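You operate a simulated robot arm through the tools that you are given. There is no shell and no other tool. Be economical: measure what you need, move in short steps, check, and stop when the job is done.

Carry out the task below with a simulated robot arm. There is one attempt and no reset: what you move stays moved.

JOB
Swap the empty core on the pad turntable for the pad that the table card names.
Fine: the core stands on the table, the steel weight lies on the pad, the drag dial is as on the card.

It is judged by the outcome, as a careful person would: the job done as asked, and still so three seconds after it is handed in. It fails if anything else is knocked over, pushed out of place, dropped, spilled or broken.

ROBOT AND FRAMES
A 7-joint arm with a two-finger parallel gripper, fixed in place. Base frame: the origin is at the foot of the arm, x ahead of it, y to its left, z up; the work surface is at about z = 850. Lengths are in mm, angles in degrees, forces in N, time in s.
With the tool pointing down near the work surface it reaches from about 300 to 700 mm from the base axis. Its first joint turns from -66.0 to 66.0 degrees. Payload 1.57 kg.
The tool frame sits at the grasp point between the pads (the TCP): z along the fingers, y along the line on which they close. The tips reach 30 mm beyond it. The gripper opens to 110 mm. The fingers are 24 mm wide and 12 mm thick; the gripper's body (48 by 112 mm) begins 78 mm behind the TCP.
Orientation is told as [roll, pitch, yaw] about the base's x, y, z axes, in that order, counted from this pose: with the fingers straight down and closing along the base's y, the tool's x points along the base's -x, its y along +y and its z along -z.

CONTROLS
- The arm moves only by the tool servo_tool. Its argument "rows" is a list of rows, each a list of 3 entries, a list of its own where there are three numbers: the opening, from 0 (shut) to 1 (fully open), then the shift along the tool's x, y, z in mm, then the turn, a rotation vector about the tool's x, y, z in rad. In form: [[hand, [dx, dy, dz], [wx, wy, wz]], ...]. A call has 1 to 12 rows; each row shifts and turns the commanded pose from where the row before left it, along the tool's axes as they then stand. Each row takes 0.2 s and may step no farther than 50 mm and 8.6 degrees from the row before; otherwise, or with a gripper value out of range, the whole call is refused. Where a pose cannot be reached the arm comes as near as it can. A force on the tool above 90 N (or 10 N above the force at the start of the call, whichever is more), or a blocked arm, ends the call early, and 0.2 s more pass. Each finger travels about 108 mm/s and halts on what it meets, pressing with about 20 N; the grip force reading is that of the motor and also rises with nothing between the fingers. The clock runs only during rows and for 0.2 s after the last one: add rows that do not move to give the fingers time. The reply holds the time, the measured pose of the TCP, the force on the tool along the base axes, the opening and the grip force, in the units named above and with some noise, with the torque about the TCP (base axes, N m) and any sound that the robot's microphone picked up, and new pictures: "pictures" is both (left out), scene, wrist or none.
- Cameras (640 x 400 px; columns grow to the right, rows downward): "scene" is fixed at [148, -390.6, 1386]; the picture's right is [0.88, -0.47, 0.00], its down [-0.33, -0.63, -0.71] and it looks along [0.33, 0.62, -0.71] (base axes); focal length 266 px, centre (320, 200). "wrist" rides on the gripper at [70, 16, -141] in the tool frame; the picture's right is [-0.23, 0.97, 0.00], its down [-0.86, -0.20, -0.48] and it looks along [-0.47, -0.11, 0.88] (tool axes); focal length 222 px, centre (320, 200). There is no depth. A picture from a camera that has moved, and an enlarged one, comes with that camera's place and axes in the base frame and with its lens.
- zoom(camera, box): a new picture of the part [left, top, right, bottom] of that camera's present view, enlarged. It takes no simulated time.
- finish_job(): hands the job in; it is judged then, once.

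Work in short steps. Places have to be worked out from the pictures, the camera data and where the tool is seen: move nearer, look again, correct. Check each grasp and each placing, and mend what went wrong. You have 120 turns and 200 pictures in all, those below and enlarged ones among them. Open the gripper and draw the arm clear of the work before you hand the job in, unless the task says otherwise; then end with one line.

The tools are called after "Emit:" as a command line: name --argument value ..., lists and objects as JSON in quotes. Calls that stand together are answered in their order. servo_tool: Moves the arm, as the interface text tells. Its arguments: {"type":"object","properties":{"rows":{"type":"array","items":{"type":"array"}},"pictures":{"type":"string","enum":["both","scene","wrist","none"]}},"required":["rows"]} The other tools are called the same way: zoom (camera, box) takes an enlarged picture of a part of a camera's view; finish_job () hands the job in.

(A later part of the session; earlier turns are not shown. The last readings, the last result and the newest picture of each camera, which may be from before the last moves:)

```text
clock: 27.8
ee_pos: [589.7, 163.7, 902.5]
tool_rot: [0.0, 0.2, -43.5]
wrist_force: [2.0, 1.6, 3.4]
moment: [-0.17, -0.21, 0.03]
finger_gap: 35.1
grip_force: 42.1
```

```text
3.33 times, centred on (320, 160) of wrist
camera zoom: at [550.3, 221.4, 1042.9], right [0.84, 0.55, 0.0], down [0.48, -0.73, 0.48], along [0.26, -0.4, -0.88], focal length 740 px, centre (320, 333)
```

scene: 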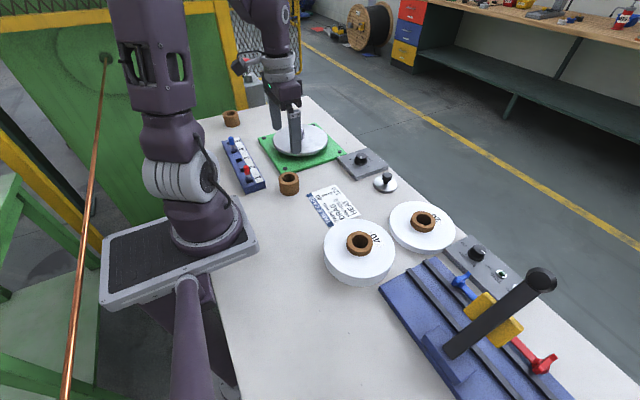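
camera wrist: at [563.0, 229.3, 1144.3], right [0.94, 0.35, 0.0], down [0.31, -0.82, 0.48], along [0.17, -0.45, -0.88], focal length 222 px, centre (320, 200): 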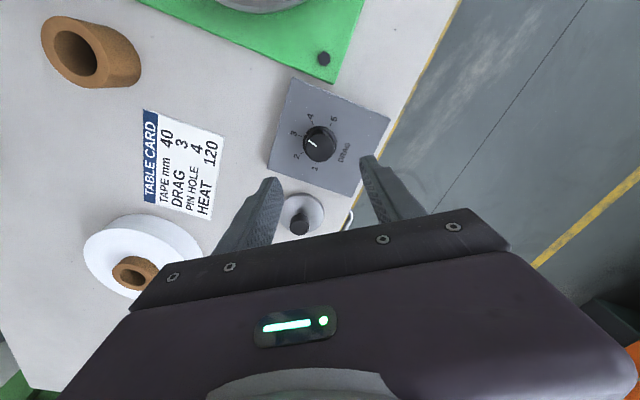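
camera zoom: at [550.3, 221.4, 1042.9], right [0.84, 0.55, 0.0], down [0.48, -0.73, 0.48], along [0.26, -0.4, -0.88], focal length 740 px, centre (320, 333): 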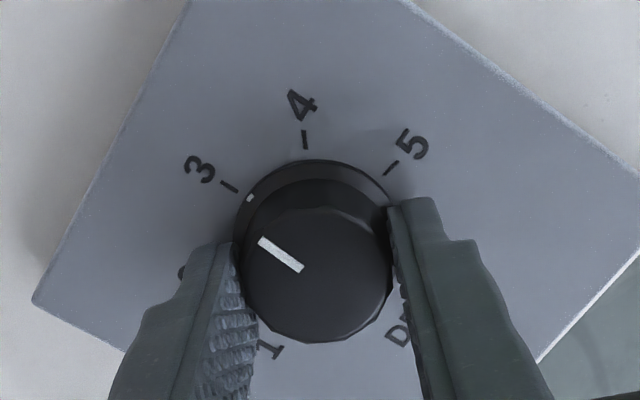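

Load is near zero and the dial is aligned. I release gradually and rise.

Emit:
servo_tool --rows '[[0.34, [0, 0, 0], [0, 0, 0]], [0.45, [0, 0, 0], [0, 0, 0]], [0.6, [0, 0, 0], [0, 0, 0]], [0.6, [0, 0, -30], [0, 0, 0]], [0.6, [0, 0, -40], [0, 0, 0]], [0.6, [0, 0, -30], [0, 0, 0]], [0.6, [0, 0, 0], [0, 0, 0]]]' --pictures "none"

Emit:
zoom --camera "wrist" --box '[240, 60, 400, 180]'

Emit:
zoom --camera "scene" --box '[330, 130, 410, 180]'

```text
clock: 29.4
ee_pos: [588.6, 162.2, 1003.2]
tool_rot: [0.0, 0.1, -43.5]
wrist_force: [-0.1, 0.9, 0.6]
moment: [-0.01, -0.02, 0.0]
finger_gap: 66.1
grip_force: 0.1
```

```text
3.33 times, centred on (320, 120) of wrist
camera zoom: at [550.4, 221.5, 1143.8], right [0.84, 0.55, 0.0], down [0.48, -0.73, 0.48], along [0.26, -0.4, -0.88], focal length 740 px, centre (320, 467)
```

zoom: 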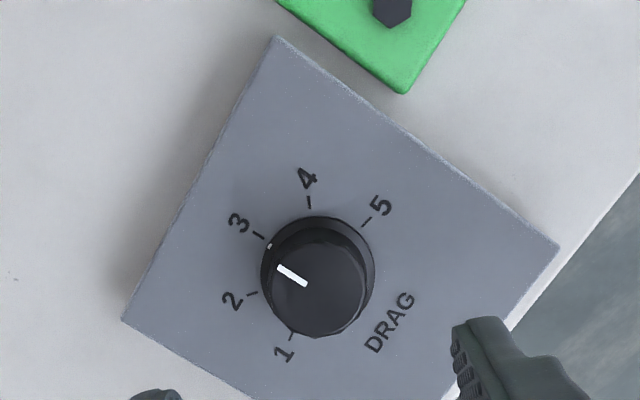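

```text
8.00 times, centred on (370, 155) of scene
camera zoom: at [148.0, -390.6, 1386.0], right [0.88, -0.47, 0.0], down [-0.33, -0.63, -0.71], along [0.33, 0.62, -0.71], focal length 2130 px, centre (-80, 560)
```

zoom: 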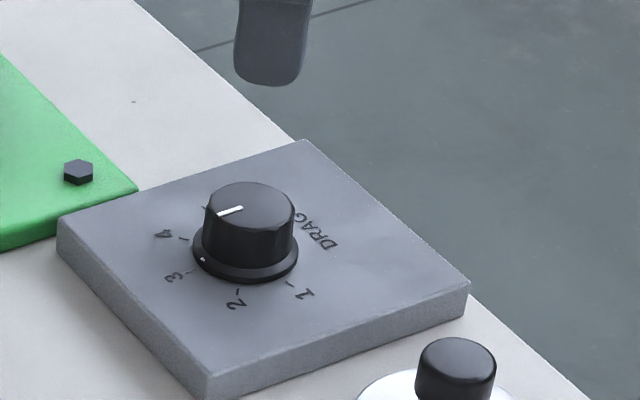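

The dial reads 3 from both views within reading accuracy. Next I turn back to yaw 0 and go above pad 40 with the gripper open.

Emit:
servo_tool --rows '[[0.6, [0, 0, -40], [0, 0, -0.15]], [0.6, [0, 0, 0], [0, 0, -0.15]], [0.8, [0, 0, 0], [0, 0, -0.15]], [0.9, [0, 0, 0], [0, 0, -0.15]], [1, [0, 0, 0], [0, 0, -0.15]], [1, [28, -40, 0], [0, 0, -0.009]], [1, [28, -40, 0], [0, 0, 0]], [1, [28, -40, 0], [0, 0, 0]], [1, [28, -40, 0], [0, 0, 0]], [1, [28, -40, 0], [0, 0, 0]], [1, [28, -40, 0], [0, 0, 0]], [1, [28, -40, 0], [0, 0, 0]]]'

Emit:
zoom --camera "wrist" --box '[180, 20, 460, 220]'

Emit:
zoom --camera "scene" --box '[300, 190, 460, 290]'

```text
clock: 32.0
ee_pos: [391.9, -116.7, 1043.1]
tool_rot: [0.0, 0.1, 0.0]
wrist_force: [0.4, 1.0, 1.1]
moment: [-0.01, -0.04, -0.01]
finger_gap: 110.1
grip_force: 0.2
camera wrist: at [321.5, -101.7, 1182.6], right [0.23, 0.97, 0.0], down [0.85, -0.2, 0.48], along [0.47, -0.11, -0.88], focal length 222 px, centre (320, 200)
```

scene: 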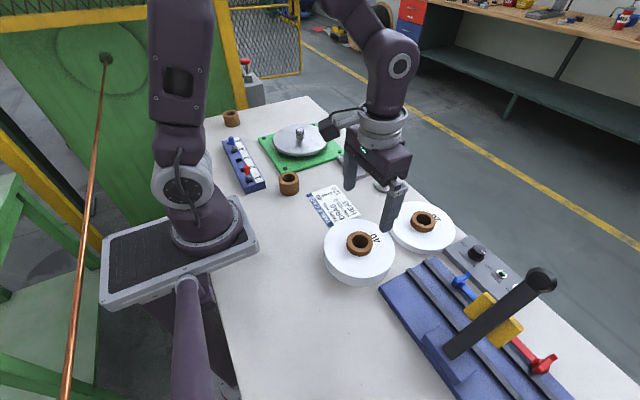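
wrist: 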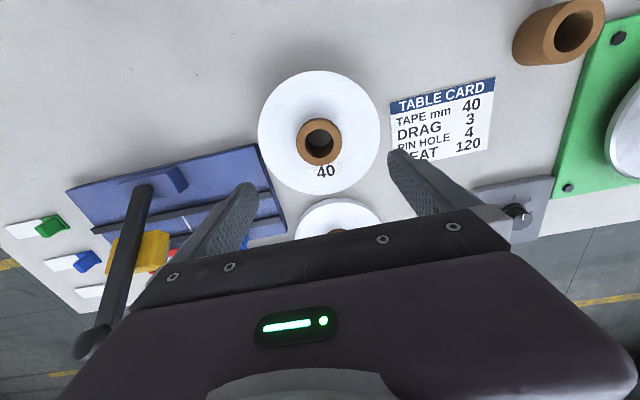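

```text
2.00 times, centred on (320, 120) of wrist
camera zoom: at [321.5, -101.7, 1182.6], right [0.23, 0.97, 0.0], down [0.85, -0.2, 0.48], along [0.47, -0.11, -0.88], focal length 444 px, centre (320, 360)
```

zoom: 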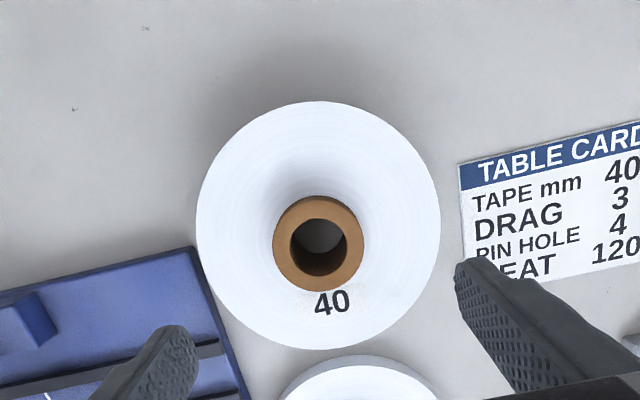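

```text
4.00 times, centred on (380, 240) of scene
camera zoom: at [148.0, -390.6, 1386.0], right [0.88, -0.47, 0.0], down [-0.33, -0.63, -0.71], along [0.33, 0.62, -0.71], focal length 1065 px, centre (80, 40)
```

zoom: 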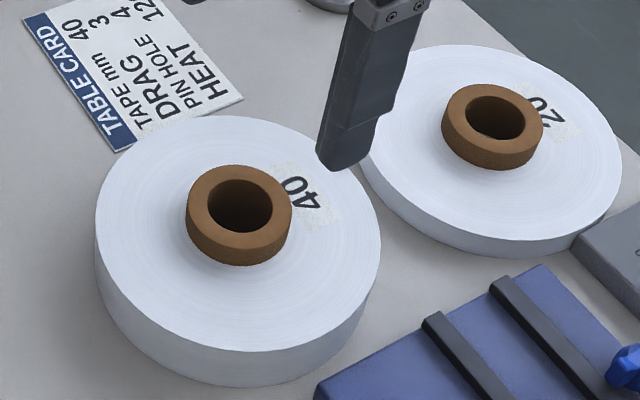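

Pad-40 core is at about (395,-119.5), top z≈893, protruding about 16 mm. I descend to z≈945 and recheck.

Emit:
servo_tool --rows '[[0.8, [-3, -3, 40], [0, 0, 0]], [0.8, [0, 0, 40], [0, 0, 0]], [0.8, [0, 0, 18], [0, 0, 0]], [0.8, [0, 0, 0], [0, 0, 0]]]' --pictures "none"

Emit:
zoom --camera "wrist" --box '[180, 60, 460, 260]'

Emit:
zoom --camera "scene" --box '[300, 190, 460, 290]'

```text
clock: 33.0
ee_pos: [394.3, -118.5, 943.6]
tool_rot: [0.0, 0.0, -0.1]
wrist_force: [0.5, -0.5, 0.8]
moment: [0.01, 0.0, 0.0]
finger_gap: 88.0
grip_force: 0.0
```

```text
2.00 times, centred on (320, 160) of wrist
camera zoom: at [324.7, -104.2, 1084.7], right [0.23, 0.97, 0.0], down [0.85, -0.2, 0.48], along [0.47, -0.11, -0.88], focal length 444 px, centre (320, 280)
```

zoom: 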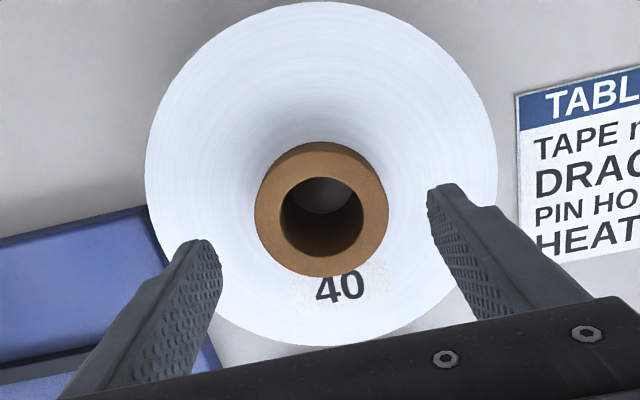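

```text
4.00 times, centred on (380, 240) of scene
camera zoom: at [148.0, -390.6, 1386.0], right [0.88, -0.47, 0.0], down [-0.33, -0.63, -0.71], along [0.33, 0.62, -0.71], focal length 1065 px, centre (80, 40)
```

zoom: 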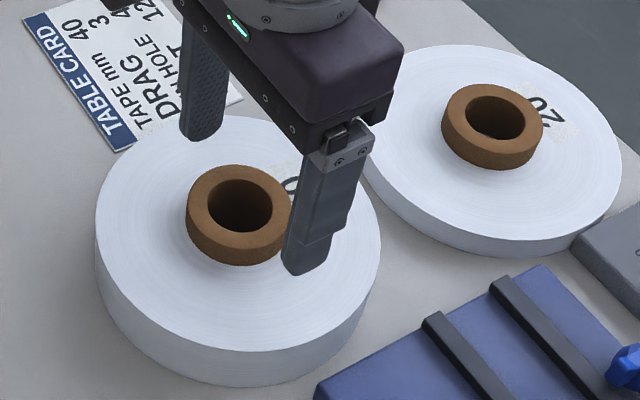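

Centred well. I lower towards TCP z≈911 in decreasing steps.

Emit:
servo_tool --rows '[[0.75, [0, -1, 20], [0, 0, 0]], [0.75, [0, 0, 8], [0, 0, 0]], [0.75, [0, 0, 3], [0, 0, 0]], [0.75, [0, 0, 0], [0, 0, 0]]]' --pictures "none"

Emit:
zoom --camera "scene" --box '[320, 200, 400, 250]'

```text
clock: 33.6
ee_pos: [394.4, -120.3, 919.6]
tool_rot: [0.0, -0.2, -0.1]
wrist_force: [-8.2, 3.1, 34.1]
moment: [0.13, 0.42, 0.06]
finger_gap: 82.5
grip_force: 0.0
stopped in row 3: the force on the tool passed its limit at 129 N (the readings are from after the stop); the commanded pose is now the measured one
```

```text
8.00 times, centred on (360, 225) of scene
camera zoom: at [147.3, -390.4, 1386.2], right [0.88, -0.47, 0.0], down [-0.33, -0.63, -0.71], along [0.33, 0.62, -0.71], focal length 2130 px, centre (0, 0)
```

zoom: 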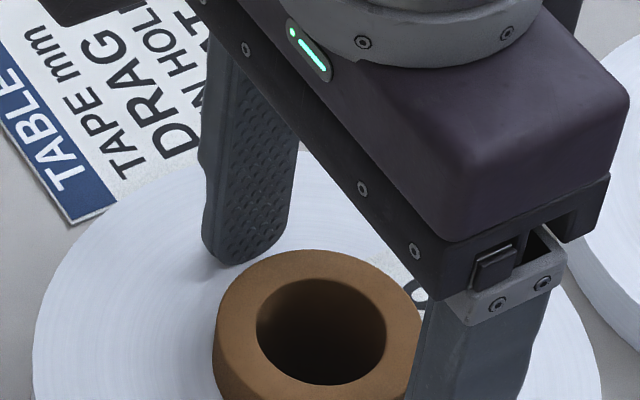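

Contact shows the pad top is at z≈890, so the core top is at about 907, and my x estimate is about 6 mm too large. Before grasping, I'll go and measure the bare spindle accurately.

Emit:
servo_tool --rows '[[0.8, [0, 0, -45], [0, 0, 0]], [0.8, [0, 0, -45], [0, 0, 0]], [0.8, [-6, 47, 0], [0, 0, 0]], [0.8, [-6, 47, 0], [0, 0, 0]], [0.8, [-6, 47, 0], [0, 0, 0]], [0.8, [-6, 47, 0], [0, 0, 0]], [0.8, [-6, 47, 0], [0, 0, 0]], [0.8, [-6, 47, 0], [0, 0, 0]], [0.8, [-6, 47, 0], [0, 0, 0]], [0.8, [-6, 47, 0], [0, 0, 0]], [0.8, [-7, 47, 0], [0, 0, 0]], [0.8, [-7, 45, 30], [0, 0, 0]]]' --pictures "none"

Emit:
zoom --camera "wrist" --box '[220, 80, 420, 240]'

Emit:
zoom --camera "scene" --box '[260, 190, 460, 290]'

```text
refused: row 12 steps farther than a row can; nothing moved
```

```text
2.50 times, centred on (320, 160) of wrist
camera zoom: at [324.6, -105.3, 1060.5], right [0.23, 0.97, 0.0], down [0.85, -0.2, 0.48], along [0.47, -0.11, -0.88], focal length 555 px, centre (320, 300)
```

zoom: 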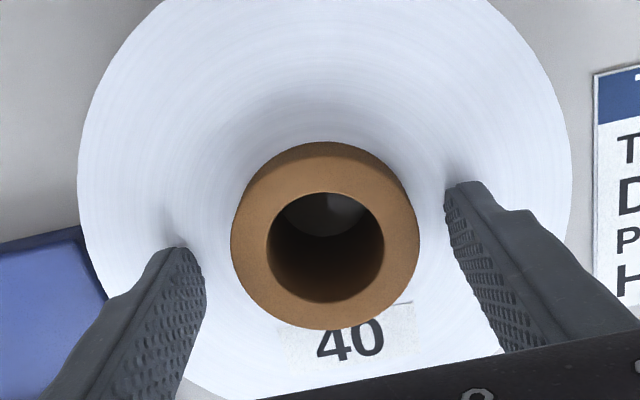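

```text
3.20 times, centred on (360, 240) of scene
camera zoom: at [147.3, -390.4, 1386.2], right [0.88, -0.47, 0.0], down [-0.33, -0.63, -0.71], along [0.33, 0.62, -0.71], focal length 852 px, centre (192, 72)
```

zoom: 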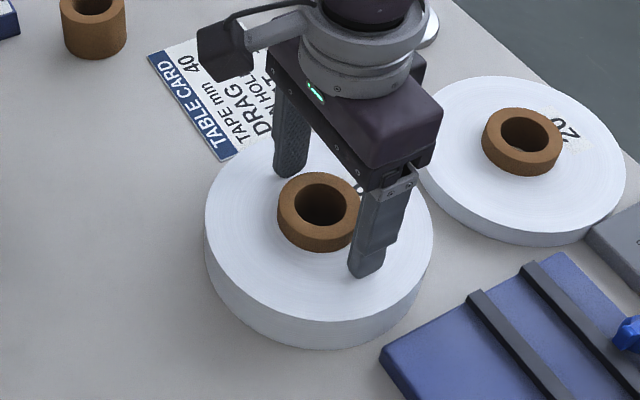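

The core sits about 5 mm nearer the base (x≈389). I redo the move with legal steps.

Emit:
servo_tool --rows '[[0.8, [0, 0, -45], [0, 0, 0]], [0.8, [0, 0, -45], [0, 0, 0]], [0.8, [-6, 47, 0], [0, 0, 0]], [0.8, [-6, 47, 0], [0, 0, 0]], [0.8, [-6, 47, 0], [0, 0, 0]], [0.8, [-6, 47, 0], [0, 0, 0]], [0.8, [-6, 47, 0], [0, 0, 0]], [0.8, [-6, 47, 0], [0, 0, 0]], [0.8, [-6, 47, 0], [0, 0, 0]], [0.8, [-6, 47, 0], [0, 0, 0]], [0.8, [-7, 47, 0], [0, 0, 0]], [0.8, [-7, 45, 10], [0, 0, 0]]]' --pictures "none"

Emit:
zoom --camera "wrist" --box '[220, 80, 420, 240]'

Emit:
zoom --camera "scene" --box '[320, 190, 480, 290]'

```text
clock: 36.2
ee_pos: [457.2, 350.4, 999.5]
tool_rot: [0.1, -0.2, -0.1]
wrist_force: [-0.1, 0.3, -0.2]
moment: [0.0, -0.03, 0.0]
finger_gap: 88.1
grip_force: 0.1
```

```text
2.50 times, centred on (320, 160) of wrist
camera zoom: at [386.9, 364.0, 1141.0], right [0.23, 0.97, 0.0], down [0.85, -0.2, 0.48], along [0.47, -0.11, -0.88], focal length 555 px, centre (320, 300)
```

zoom: 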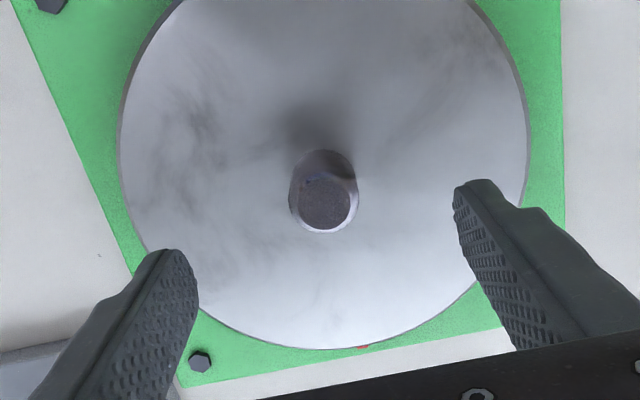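

```text
4.00 times, centred on (400, 240) of scene
camera zoom: at [147.9, -390.6, 1386.0], right [0.88, -0.47, 0.0], down [-0.33, -0.63, -0.71], along [0.33, 0.62, -0.71], focal length 1065 px, centre (0, 40)
```

zoom: 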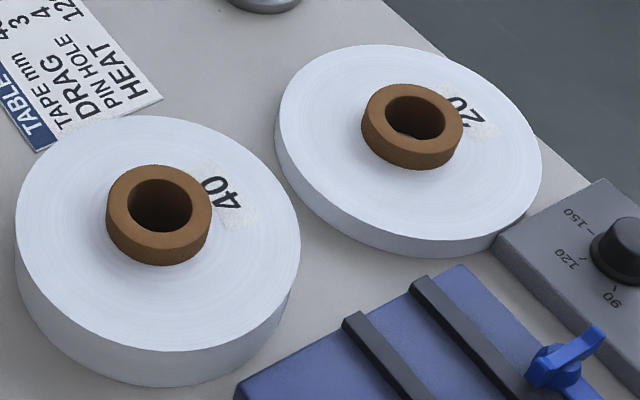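

The spindle is at about P+(-0.6,+1.5) mm from the present commanded pose, and the pad core at about P0+(-5.5,+1.2). I fly back above the pad core.

Emit:
servo_tool --rows '[[0.8, [6.75, -46.7, 0], [0, 0, 0]], [0.8, [6.75, -46.7, 0], [0, 0, 0]], [0.8, [6.75, -46.7, 0], [0, 0, 0]], [0.8, [6.75, -46.7, 0], [0, 0, 0]], [0.8, [6.75, -46.7, 0], [0, 0, 0]], [0.8, [6.75, -46.7, 0], [0, 0, 0]], [0.8, [6.75, -46.7, 0], [0, 0, 0]], [0.8, [6.75, -46.7, 0], [0, 0, 0]], [0.8, [6.75, -46.7, 0], [0, 0, 0]], [0.8, [6.75, -46.7, 0], [0, 0, 0]], [0.8, [0, 0, 40], [0, 0, 0]], [0.8, [0, 0, 20], [0, 0, 0]]]' --pictures "none"

Emit:
zoom --camera "wrist" --box '[220, 80, 420, 240]'

```text
clock: 38.8
ee_pos: [389.6, -118.6, 940.8]
tool_rot: [0.0, -0.2, 0.0]
wrist_force: [0.6, 0.3, -0.2]
moment: [-0.01, 0.01, -0.03]
finger_gap: 88.0
grip_force: 0.1
```

```text
2.50 times, centred on (320, 160) of wrist
camera zoom: at [320.2, -103.5, 1080.2], right [0.23, 0.97, 0.0], down [0.85, -0.2, 0.48], along [0.47, -0.11, -0.88], focal length 555 px, centre (320, 300)
```

zoom: 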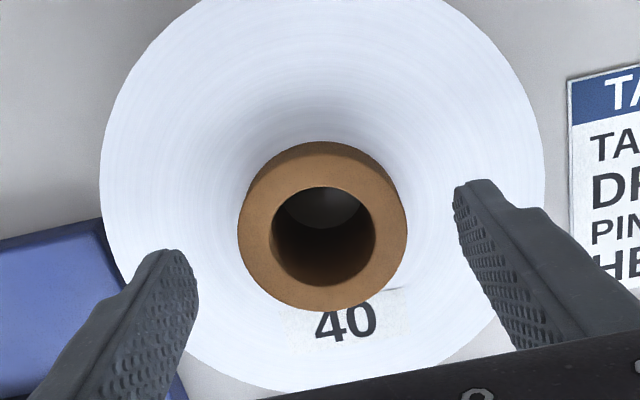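

Well centred now. I lower 19 mm to just above the pad face and close firmly.

Emit:
servo_tool --rows '[[0.75, [1, 0, 12], [0, 0, 0]], [0.75, [0, 0, 5], [0, 0, 0]], [0.75, [0, 0, 2], [0, 0, 0]], [0.75, [0, 0, 0], [0, 0, 0]], [0.2, [0, 0, 0], [0, 0, 0]], [0.2, [0, 0, 0], [0, 0, 0]], [0.2, [0, 0, 0], [0, 0, 0]]]' --pictures "none"

Emit:
zoom --camera "wrist" --box '[220, 80, 420, 240]'

Emit:
zoom --camera "scene" --box '[300, 190, 460, 290]'

```text
clock: 40.4
ee_pos: [388.6, -119.4, 920.1]
tool_rot: [0.0, -0.2, -0.1]
wrist_force: [-0.5, -0.1, -0.9]
moment: [-0.01, 0.04, -0.03]
finger_gap: 57.5
grip_force: 19.7
```

```text
2.50 times, centred on (320, 160) of wrist
camera zoom: at [318.9, -104.7, 1060.8], right [0.23, 0.97, 0.0], down [0.85, -0.2, 0.48], along [0.47, -0.11, -0.88], focal length 555 px, centre (320, 300)
```

zoom: 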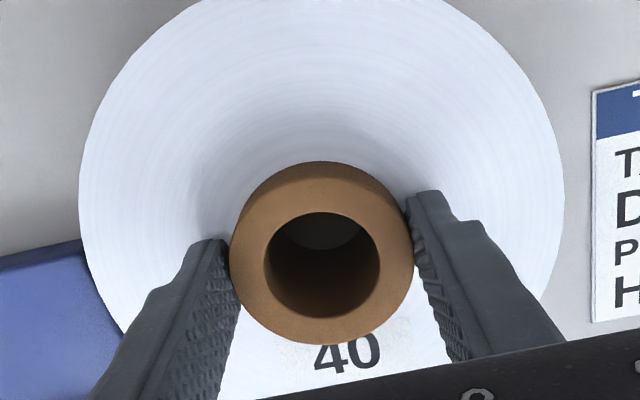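

```text
4.00 times, centred on (380, 240) of scene
camera zoom: at [148.0, -390.6, 1386.0], right [0.88, -0.47, 0.0], down [-0.33, -0.63, -0.71], along [0.33, 0.62, -0.71], focal length 1065 px, centre (80, 40)
```

zoom: 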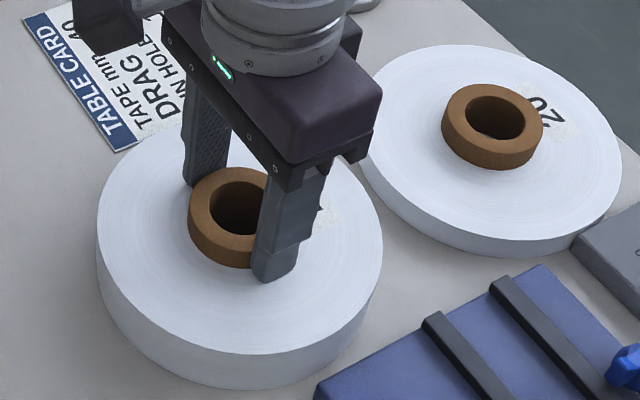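

Good grip at 57.5 mm with the core centred. I lift slowly.

Emit:
servo_tool --rows '[[0.2, [0, 0, -5], [0, 0, 0]], [0.2, [0, 0, -8], [0, 0, 0]], [0.2, [0, 0, -12], [0, 0, 0]], [0.2, [0, 0, 0], [0, 0, 0]]]' --pictures "none"

Emit:
zoom --camera "scene" --box '[300, 190, 460, 290]'

```text
clock: 41.4
ee_pos: [387.4, -118.5, 946.3]
tool_rot: [0.0, -0.2, -0.1]
wrist_force: [0.1, -0.2, -3.5]
moment: [0.01, 0.04, 0.01]
finger_gap: 57.7
grip_force: 20.0
```

```text
4.00 times, centred on (380, 240) of scene
camera zoom: at [148.0, -390.6, 1386.0], right [0.88, -0.47, 0.0], down [-0.33, -0.63, -0.71], along [0.33, 0.62, -0.71], focal length 1065 px, centre (80, 40)
```

zoom: 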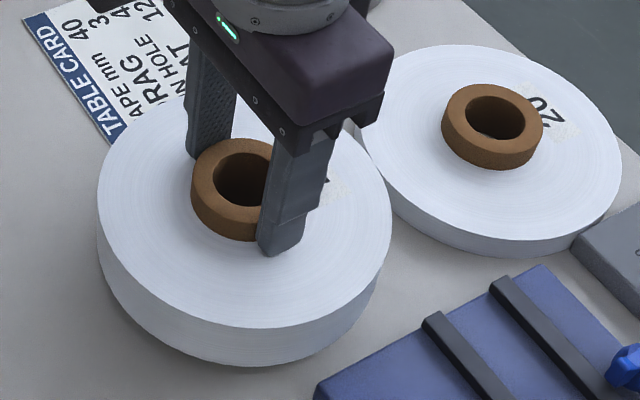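

The pad is up (about 3.5 N). I raise it further, then carry it to above the spindle.

Emit:
servo_tool --rows '[[0.2, [0, 0, -45], [0, 0, 0]], [0.2, [0, 0, -45], [0, 0, 0]], [0.2, [-6.87, 46.8, 0], [0, 0, 0]], [0.2, [-6.87, 46.8, 0], [0, 0, 0]], [0.2, [-6.87, 46.8, 0], [0, 0, 0]], [0.2, [-6.87, 46.8, 0], [0, 0, 0]], [0.2, [-6.87, 46.8, 0], [0, 0, 0]], [0.2, [-6.87, 46.8, 0], [0, 0, 0]], [0.2, [-6.87, 46.8, 0], [0, 0, 0]], [0.2, [-6.87, 46.8, 0], [0, 0, 0]], [0.2, [-6.87, 46.8, 0], [0, 0, 0]], [0.2, [-6.87, 46.8, 0], [0, 0, 0]]]'

Emit:
zoom --camera "wrist" --box '[220, 80, 420, 240]'

Emit:
zoom --camera "scene" --box '[230, 60, 390, 180]'

```text
clock: 44.0
ee_pos: [458.2, 347.7, 1037.0]
tool_rot: [-0.1, -0.2, -0.1]
wrist_force: [-0.5, 0.7, -3.4]
moment: [-0.07, -0.02, -0.01]
finger_gap: 57.7
grip_force: 20.3
camera wrist: at [388.3, 363.0, 1177.9], right [0.23, 0.97, 0.0], down [0.85, -0.2, 0.48], along [0.47, -0.11, -0.88], focal length 222 px, centre (320, 200)
```

scene: 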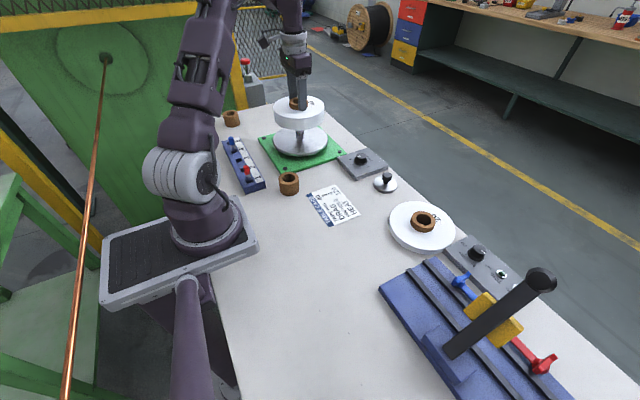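
wrist: 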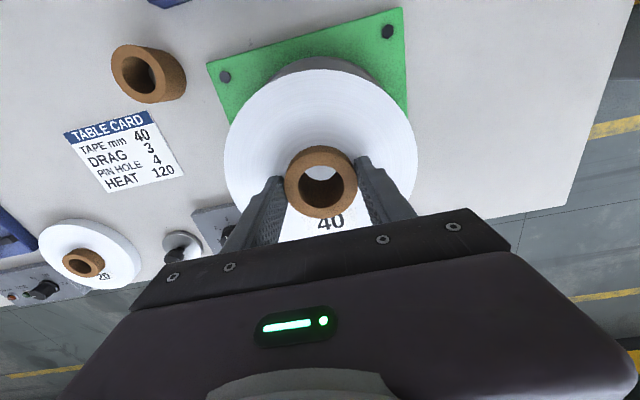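

```text
2.50 times, centred on (320, 160) of wrist
camera zoom: at [388.3, 363.0, 1177.9], right [0.23, 0.97, 0.0], down [0.85, -0.2, 0.48], along [0.47, -0.11, -0.88], focal length 555 px, centre (320, 300)
```

zoom: 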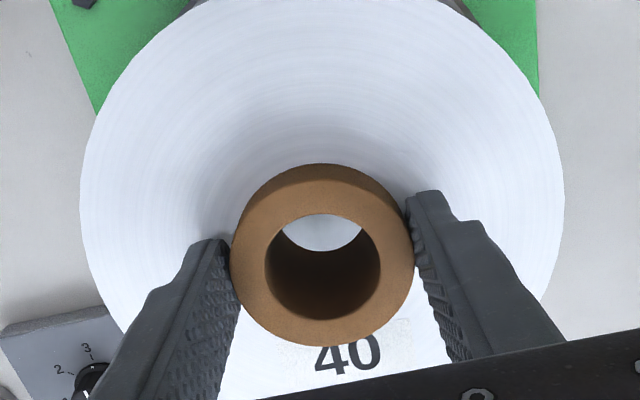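

```text
3.33 times, centred on (310, 120) of scene
camera zoom: at [148.0, -390.6, 1386.0], right [0.88, -0.47, 0.0], down [-0.33, -0.63, -0.71], along [0.33, 0.62, -0.71], focal length 888 px, centre (353, 467)
```

zoom: 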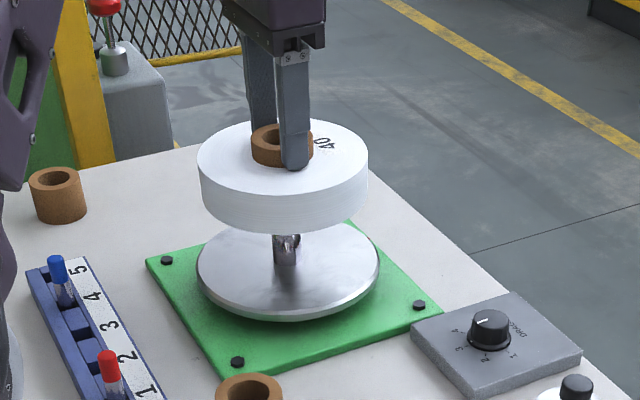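

Aligned visually in the scene. I lower to just above the spindle top (pad bottom ≈ 935) and look through the hole.

Emit:
servo_tool --rows '[[0.2, [0, 0, 15], [0, 0, 0]], [0.2, [0, 0, 12], [0, 0, 0]], [0.2, [0, 0, 0], [0, 0, 0]]]' --pictures "none"

Emit:
zoom --camera "wrist" --box '[270, 110, 370, 230]'

Emit:
zoom --camera "scene" --box '[260, 90, 340, 160]'

```text
clock: 44.8
ee_pos: [457.6, 347.8, 1008.7]
tool_rot: [0.0, -0.2, 0.0]
wrist_force: [0.0, 0.3, -3.4]
moment: [0.04, 0.02, 0.01]
finger_gap: 57.2
grip_force: 20.0
```

```text
3.33 times, centred on (320, 170) of wrist
camera zoom: at [387.4, 362.5, 1148.8], right [0.23, 0.97, 0.0], down [0.85, -0.2, 0.48], along [0.47, -0.11, -0.88], focal length 740 px, centre (320, 300)
```

zoom: 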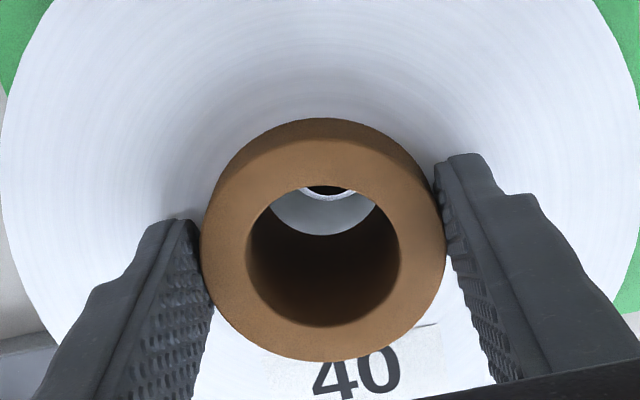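

```text
5.71 times, centred on (300, 125) of scene
camera zoom: at [148.0, -390.6, 1386.0], right [0.88, -0.47, 0.0], down [-0.33, -0.63, -0.71], along [0.33, 0.62, -0.71], focal length 1522 px, centre (434, 629)
```

zoom: 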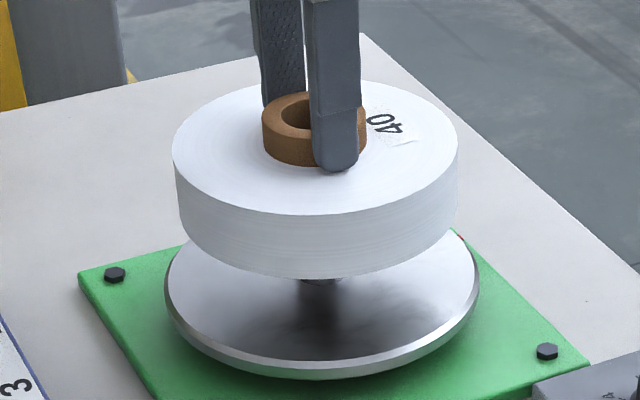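

Through the hole the spindle top sits slightly towards the base. I shift 2 mm that way and 0.5 mm in y, then lower in small steps.

Emit:
servo_tool --rows '[[0.2, [2, 0.5, 0], [0, 0, 0]], [0.2, [0, 0, 5], [0, 0, 0]], [0.2, [0, 0, 5], [0, 0, 0]], [0.2, [0, 0, 3], [0, 0, 0]], [0.2, [0, 0, 0], [0, 0, 0]]]' --pictures "none"

Emit:
zoom --camera "wrist" --box '[270, 110, 370, 230]'

```text
clock: 46.0
ee_pos: [454.4, 348.4, 996.0]
tool_rot: [0.0, -0.2, 0.1]
wrist_force: [-0.5, 0.6, -3.4]
moment: [-0.01, 0.0, 0.0]
finger_gap: 57.5
grip_force: 20.3
```

```text
3.33 times, centred on (320, 170) of wrist
camera zoom: at [385.8, 363.0, 1136.2], right [0.23, 0.97, 0.0], down [0.85, -0.2, 0.48], along [0.47, -0.11, -0.88], focal length 740 px, centre (320, 300)
```

zoom: 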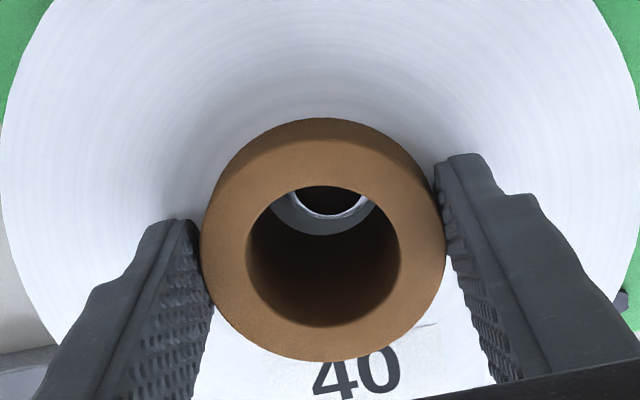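

Nearly concentric now. I make a small correction (+1.5 mm in y, 0.8 mm in x) and continue lowering.

Emit:
servo_tool --rows '[[0.2, [0.8, 1.5, 0], [0, 0, 0]], [0.2, [0, 0, 4], [0, 0, 0]], [0.2, [0, 0, 4], [0, 0, 0]], [0.2, [0, 0, 0], [0, 0, 0]]]' --pictures "none"

Emit:
zoom --camera "wrist" --box '[270, 110, 370, 230]'

```text
clock: 47.0
ee_pos: [454.5, 350.0, 986.5]
tool_rot: [0.1, -0.3, 0.1]
wrist_force: [-0.1, -0.3, -3.1]
moment: [-0.03, 0.04, 0.0]
finger_gap: 57.5
grip_force: 20.0
```

```text
3.33 times, centred on (320, 170) of wrist
camera zoom: at [385.4, 364.8, 1127.9], right [0.23, 0.97, 0.0], down [0.85, -0.2, 0.48], along [0.47, -0.11, -0.88], focal length 740 px, centre (320, 300)
```

zoom: 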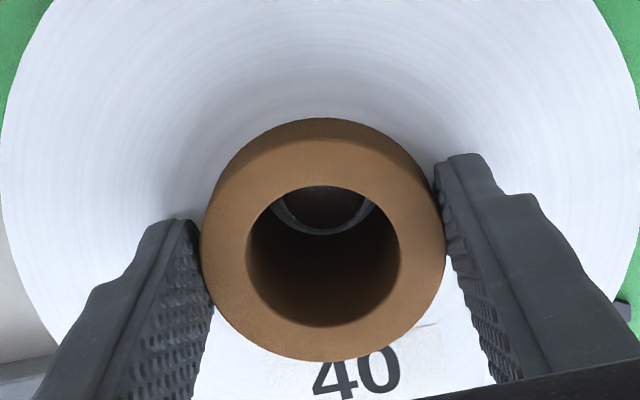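

The spindle is inside the hole with no extra force. I continue down.

Emit:
servo_tool --rows '[[0.2, [0, 0, 5], [0, 0, 0]], [0.2, [0, 0, 5], [0, 0, 0]], [0.2, [0, 0, 4], [0, 0, 0]], [0.2, [0, 0, 2], [0, 0, 0]], [0.2, [0, 0, 0], [0, 0, 0]]]' --pictures "none"

Emit:
zoom --camera "scene" --box '[260, 90, 340, 160]'

```text
clock: 48.2
ee_pos: [455.9, 349.3, 971.2]
tool_rot: [0.0, -0.2, 0.0]
wrist_force: [-0.4, 0.9, -3.9]
moment: [0.0, 0.04, 0.04]
finger_gap: 57.6
grip_force: 20.1
```

```text
5.71 times, centred on (300, 125) of scene
camera zoom: at [148.0, -390.6, 1386.0], right [0.88, -0.47, 0.0], down [-0.33, -0.63, -0.71], along [0.33, 0.62, -0.71], focal length 1522 px, centre (434, 629)
```

zoom: 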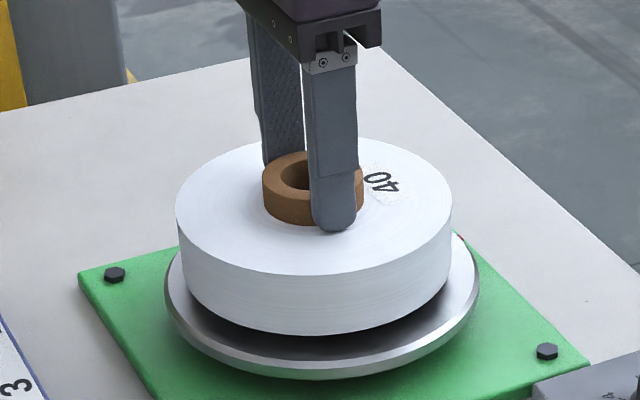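

Emit:
servo_tool --rows '[[0.2, [0, 0, 2], [0, 0, 0]], [0.2, [0, 0, 2], [0, 0, 0]], [0.2, [0, 0, 1], [0, 0, 0]], [0.2, [0, 0, 1], [0, 0, 0]], [0.2, [0, 0, 0], [0, 0, 0]]]' --pictures "none"

Emit:
zoom --camera "scene" --box '[260, 90, 340, 160]'

```text
clock: 49.4
ee_pos: [455.8, 351.4, 965.5]
tool_rot: [0.0, -0.2, -0.1]
wrist_force: [1.1, 0.8, -3.4]
moment: [0.0, 0.05, 0.02]
finger_gap: 57.4
grip_force: 20.4
```

```text
5.71 times, centred on (300, 125) of scene
camera zoom: at [148.0, -390.6, 1386.0], right [0.88, -0.47, 0.0], down [-0.33, -0.63, -0.71], along [0.33, 0.62, -0.71], focal length 1522 px, centre (434, 629)
```

zoom: 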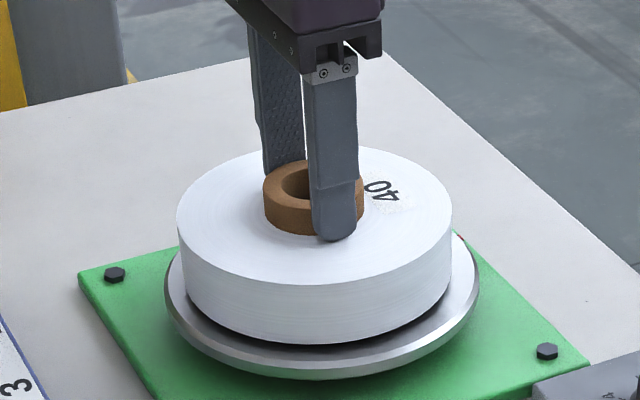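

Still a few millimetres above the platter. I continue in 1 mm steps.

Emit:
servo_tool --rows '[[0.2, [0, 0, 1], [0, 0, 0]], [0.2, [0, 0, 1], [0, 0, 0]], [0.2, [0, 0, 1], [0, 0, 0]], [0.2, [0, 0, 0], [0, 0, 0]]]' --pictures "none"

```text
clock: 50.4
ee_pos: [455.2, 350.8, 963.1]
tool_rot: [0.0, -0.2, 0.0]
wrist_force: [-0.4, 0.7, -3.3]
moment: [-0.02, -0.04, -0.03]
finger_gap: 57.5
grip_force: 20.3
```

Emit:
servo_tool --rows '[[0.2, [0, 0, 1], [0, 0, 0]], [0.2, [0, 0, 1], [0, 0, 0]], [0.2, [0, 0, 1], [0, 0, 0]], [0.2, [0, 0, 0], [0, 0, 0]]]' --pictures "none"

Emit:
zoom --camera "scene" --box '[260, 90, 340, 160]'

```text
clock: 51.4
ee_pos: [455.8, 351.1, 961.6]
tool_rot: [0.2, -0.4, -0.2]
wrist_force: [-8.2, -12.7, 52.5]
moment: [-0.92, 0.74, 0.08]
finger_gap: 57.6
grip_force: 19.9
```

```text
5.71 times, centred on (300, 125) of scene
camera zoom: at [147.0, -391.5, 1385.9], right [0.88, -0.47, 0.0], down [-0.33, -0.63, -0.71], along [0.33, 0.63, -0.71], focal length 1522 px, centre (434, 629)
```

zoom: 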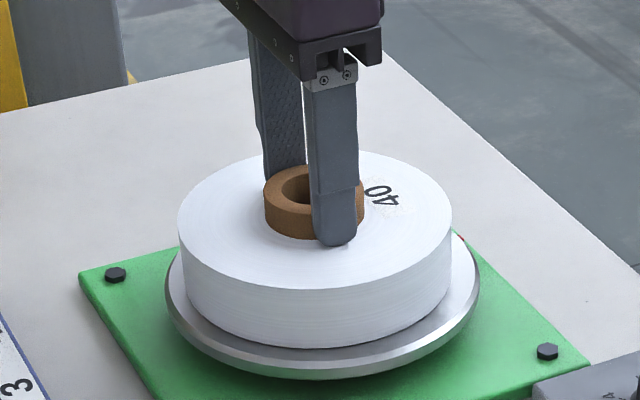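

The pad is on the platter (contact at z≈962). I back off 1.5 mm, open gradually and rise.

Emit:
servo_tool --rows '[[0.2, [0, 0, -1.5], [0, 0, 0]], [0.2, [0, 0, 0], [0, 0, 0]], [0.6, [0, 0, 0], [0, 0, 0]], [0.75, [0, 0, 0], [0, 0, 0]], [0.75, [0, 0, -25], [0, 0, 0]], [0.75, [0, 0, -45], [0, 0, 0]], [0.75, [0, 0, 0], [0, 0, 0]]]'

Emit:
zoom --camera "scene" --box '[260, 90, 340, 160]'

Emit:
zoom --camera "wrist" --box '[220, 80, 420, 240]'

```text
clock: 53.0
ee_pos: [453.1, 353.1, 1033.8]
tool_rot: [-0.1, 0.0, -0.1]
wrist_force: [-0.8, -0.7, -0.2]
moment: [-0.05, -0.01, 0.0]
finger_gap: 82.6
grip_force: 0.1
camera wrist: at [383.8, 366.3, 1174.2], right [0.23, 0.97, 0.0], down [0.85, -0.2, 0.48], along [0.47, -0.11, -0.88], focal length 222 px, centre (320, 200)
```

scene: 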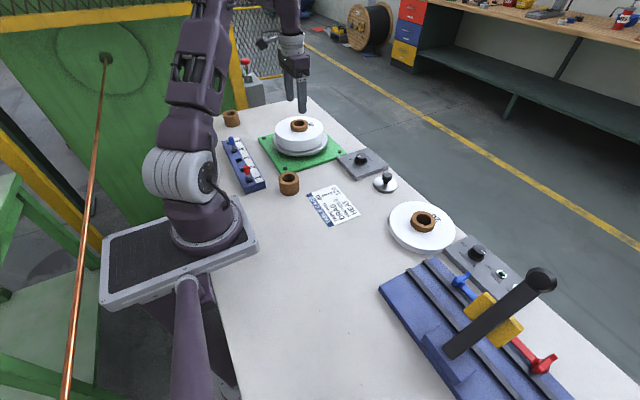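
wrist: 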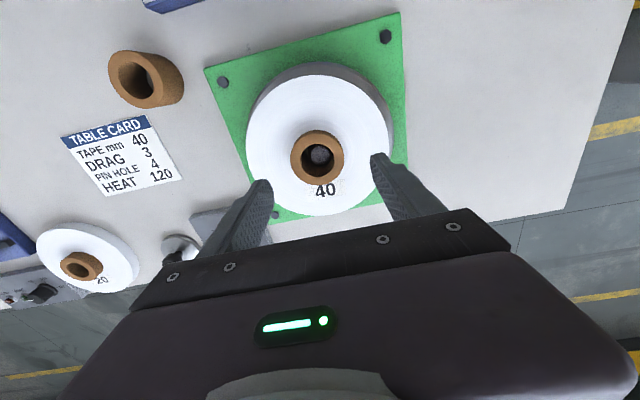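

```text
5.71 times, centred on (300, 125) of scene
camera zoom: at [148.0, -390.6, 1386.0], right [0.88, -0.47, 0.0], down [-0.33, -0.63, -0.71], along [0.33, 0.62, -0.71], focal length 1522 px, centre (434, 629)
```

zoom: 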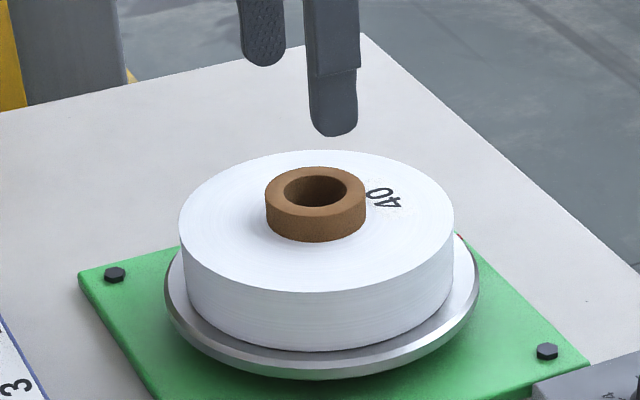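

```text
2.50 times, centred on (320, 160) of wrist
camera zoom: at [383.8, 366.3, 1174.2], right [0.23, 0.97, 0.0], down [0.85, -0.2, 0.48], along [0.47, -0.11, -0.88], focal length 555 px, centre (320, 300)
```

zoom: 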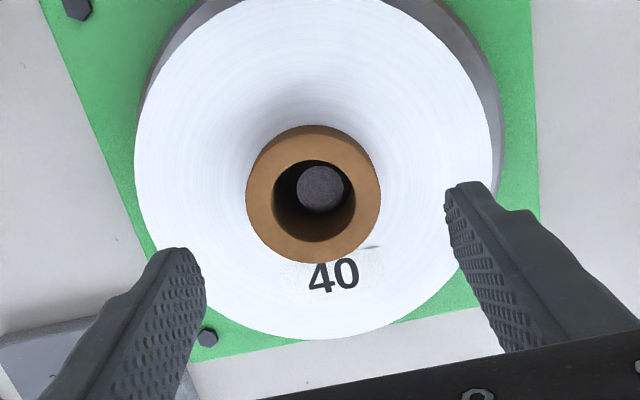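

The pad is seated with the spindle inside. Next I fetch the steel weight, moving above about (595,50).

Emit:
servo_tool --rows '[[0.75, [-20, -43, 4], [0, 0, 0]], [0.75, [-20, -43, 4], [0, 0, 0]], [0.75, [-20, -43, 4], [0, 0, 0]], [0.75, [-20, -43, 4], [0, 0, 0]], [0.75, [-20, -43, 4], [0, 0, 0]], [0.75, [-20, -43, 4], [0, 0, 0]], [0.75, [-20, -43, 4], [0, 0, 0]], [0.75, [0, 0, 0], [0, 0, 0]]]' --pictures "none"

Emit:
zoom --camera "wrist" --box '[180, 60, 460, 260]'

Emit:
zoom --camera "scene" --box '[340, 140, 440, 210]'

```text
clock: 54.8
ee_pos: [594.1, 47.4, 1002.0]
tool_rot: [0.0, -0.2, 0.0]
wrist_force: [-0.2, -0.4, 0.7]
moment: [-0.01, 0.02, 0.02]
finger_gap: 82.6
grip_force: 0.1
```

```text
2.00 times, centred on (320, 160) of wrist
camera zoom: at [525.1, 61.8, 1142.4], right [0.23, 0.97, 0.0], down [0.85, -0.2, 0.48], along [0.47, -0.11, -0.88], focal length 444 px, centre (320, 280)
```

zoom: 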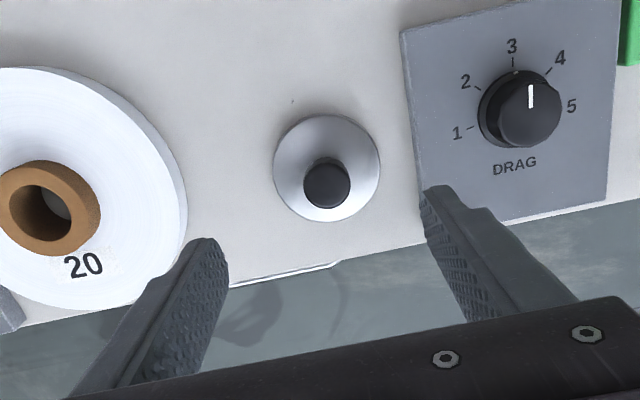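

```text
5.71 times, centred on (390, 175) of scene
camera zoom: at [147.9, -390.6, 1386.0], right [0.88, -0.47, 0.0], down [-0.33, -0.63, -0.71], along [0.33, 0.62, -0.71], focal length 1522 px, centre (-80, 343)
```

zoom: 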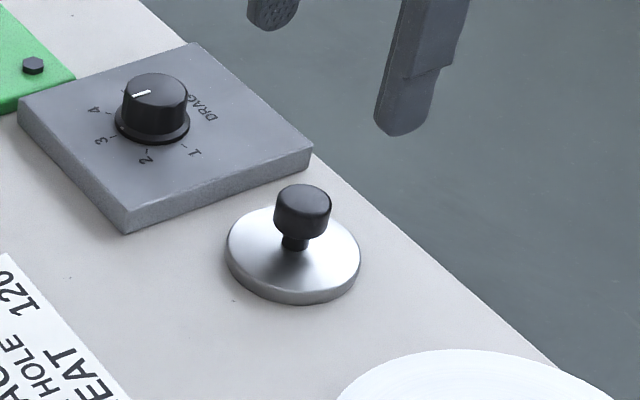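

The dial still reads 3. The weight's knob is offset (+1.5,+3.3) from the tool, with its top at z≈895. I correct and descend to z≈930.

Emit:
servo_tool --rows '[[0.6, [-1.5, 3.3, 40], [0, 0, 0]], [0.6, [0, 0, 32], [0, 0, 0]], [0.6, [0, 0, 0], [0, 0, 0]]]' --pictures "none"

Emit:
zoom --camera "wrist" --box '[220, 80, 420, 240]'

Emit:
zoom --camera "scene" --box '[340, 140, 440, 210]'

```text
clock: 55.6
ee_pos: [595.7, 52.2, 931.6]
tool_rot: [-0.1, -0.2, -0.1]
wrist_force: [0.5, 0.5, 0.2]
moment: [0.01, -0.01, -0.01]
finger_gap: 66.1
grip_force: 0.1
```

```text
2.50 times, centred on (320, 160) of wrist
camera zoom: at [525.9, 66.6, 1071.6], right [0.23, 0.97, 0.0], down [0.85, -0.2, 0.48], along [0.47, -0.11, -0.88], focal length 555 px, centre (320, 300)
```

zoom: 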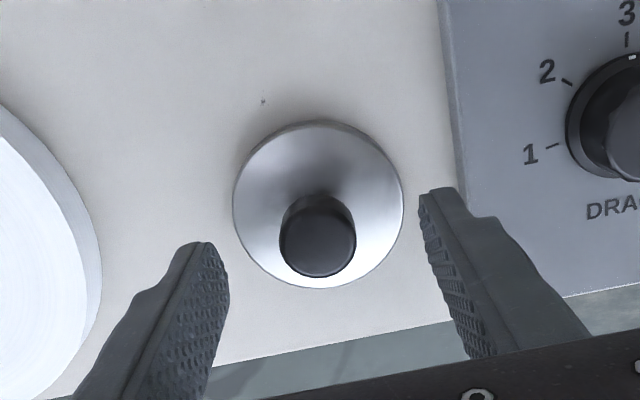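

```text
5.71 times, centred on (390, 175) of scene
camera zoom: at [148.0, -390.6, 1386.0], right [0.88, -0.47, 0.0], down [-0.33, -0.63, -0.71], along [0.33, 0.62, -0.71], focal length 1522 px, centre (-80, 343)
```

zoom: 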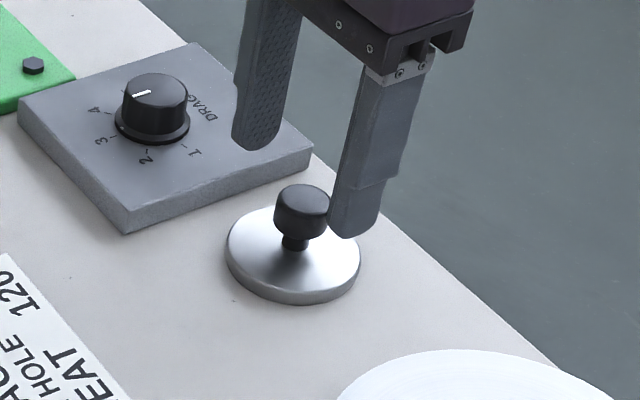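

Aligned within about 1 mm. I descend to z≈903 and close on the knob.

Emit:
servo_tool --rows '[[0.6, [0, -1.2, 15], [0, 0, 0]], [0.6, [0, 0, 10], [0, 0, 0]], [0.6, [0, 0, 3], [0, 0, 0]], [0.6, [0, 0, 0], [0, 0, 0]], [0.05, [0, 0, 0], [0, 0, 0]], [0.05, [0, 0, 0], [0, 0, 0]], [0.05, [0, 0, 0], [0, 0, 0]]]' --pictures "none"

Emit:
zoom --camera "wrist" --box '[220, 80, 420, 240]'

Emit:
zoom --camera "scene" --box '[340, 140, 440, 210]'

```text
clock: 57.2
ee_pos: [595.2, 51.2, 902.2]
tool_rot: [0.0, -0.1, -0.1]
wrist_force: [0.1, -0.3, -0.2]
moment: [0.01, -0.01, -0.02]
finger_gap: 27.5
grip_force: 20.0
```

```text
2.50 times, centred on (320, 160) of wrist
camera zoom: at [526.0, 65.9, 1043.0], right [0.23, 0.97, 0.0], down [0.85, -0.2, 0.48], along [0.47, -0.11, -0.88], focal length 555 px, centre (320, 300)
```

zoom: 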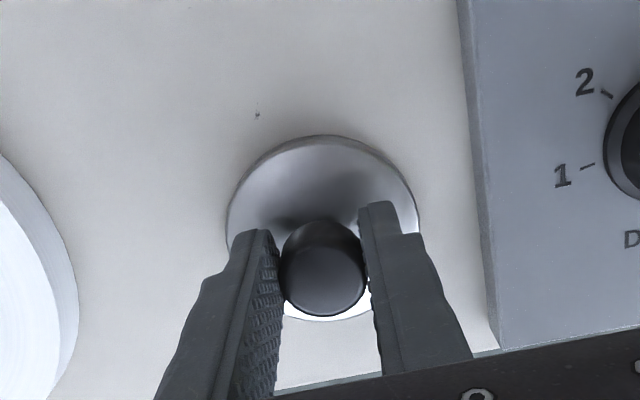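

```text
5.71 times, centred on (390, 175) of scene
camera zoom: at [148.0, -390.6, 1386.0], right [0.88, -0.47, 0.0], down [-0.33, -0.63, -0.71], along [0.33, 0.62, -0.71], focal length 1522 px, centre (-80, 343)
```

zoom: 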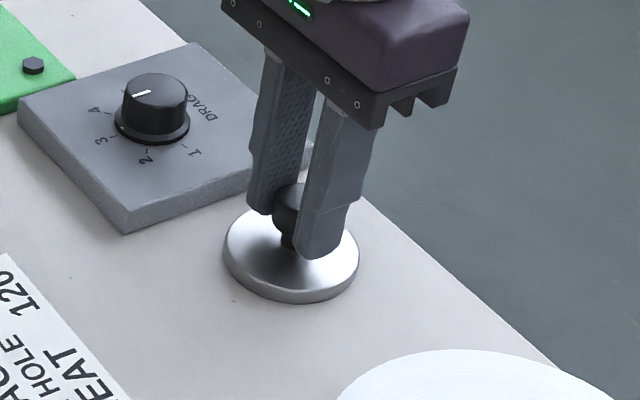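

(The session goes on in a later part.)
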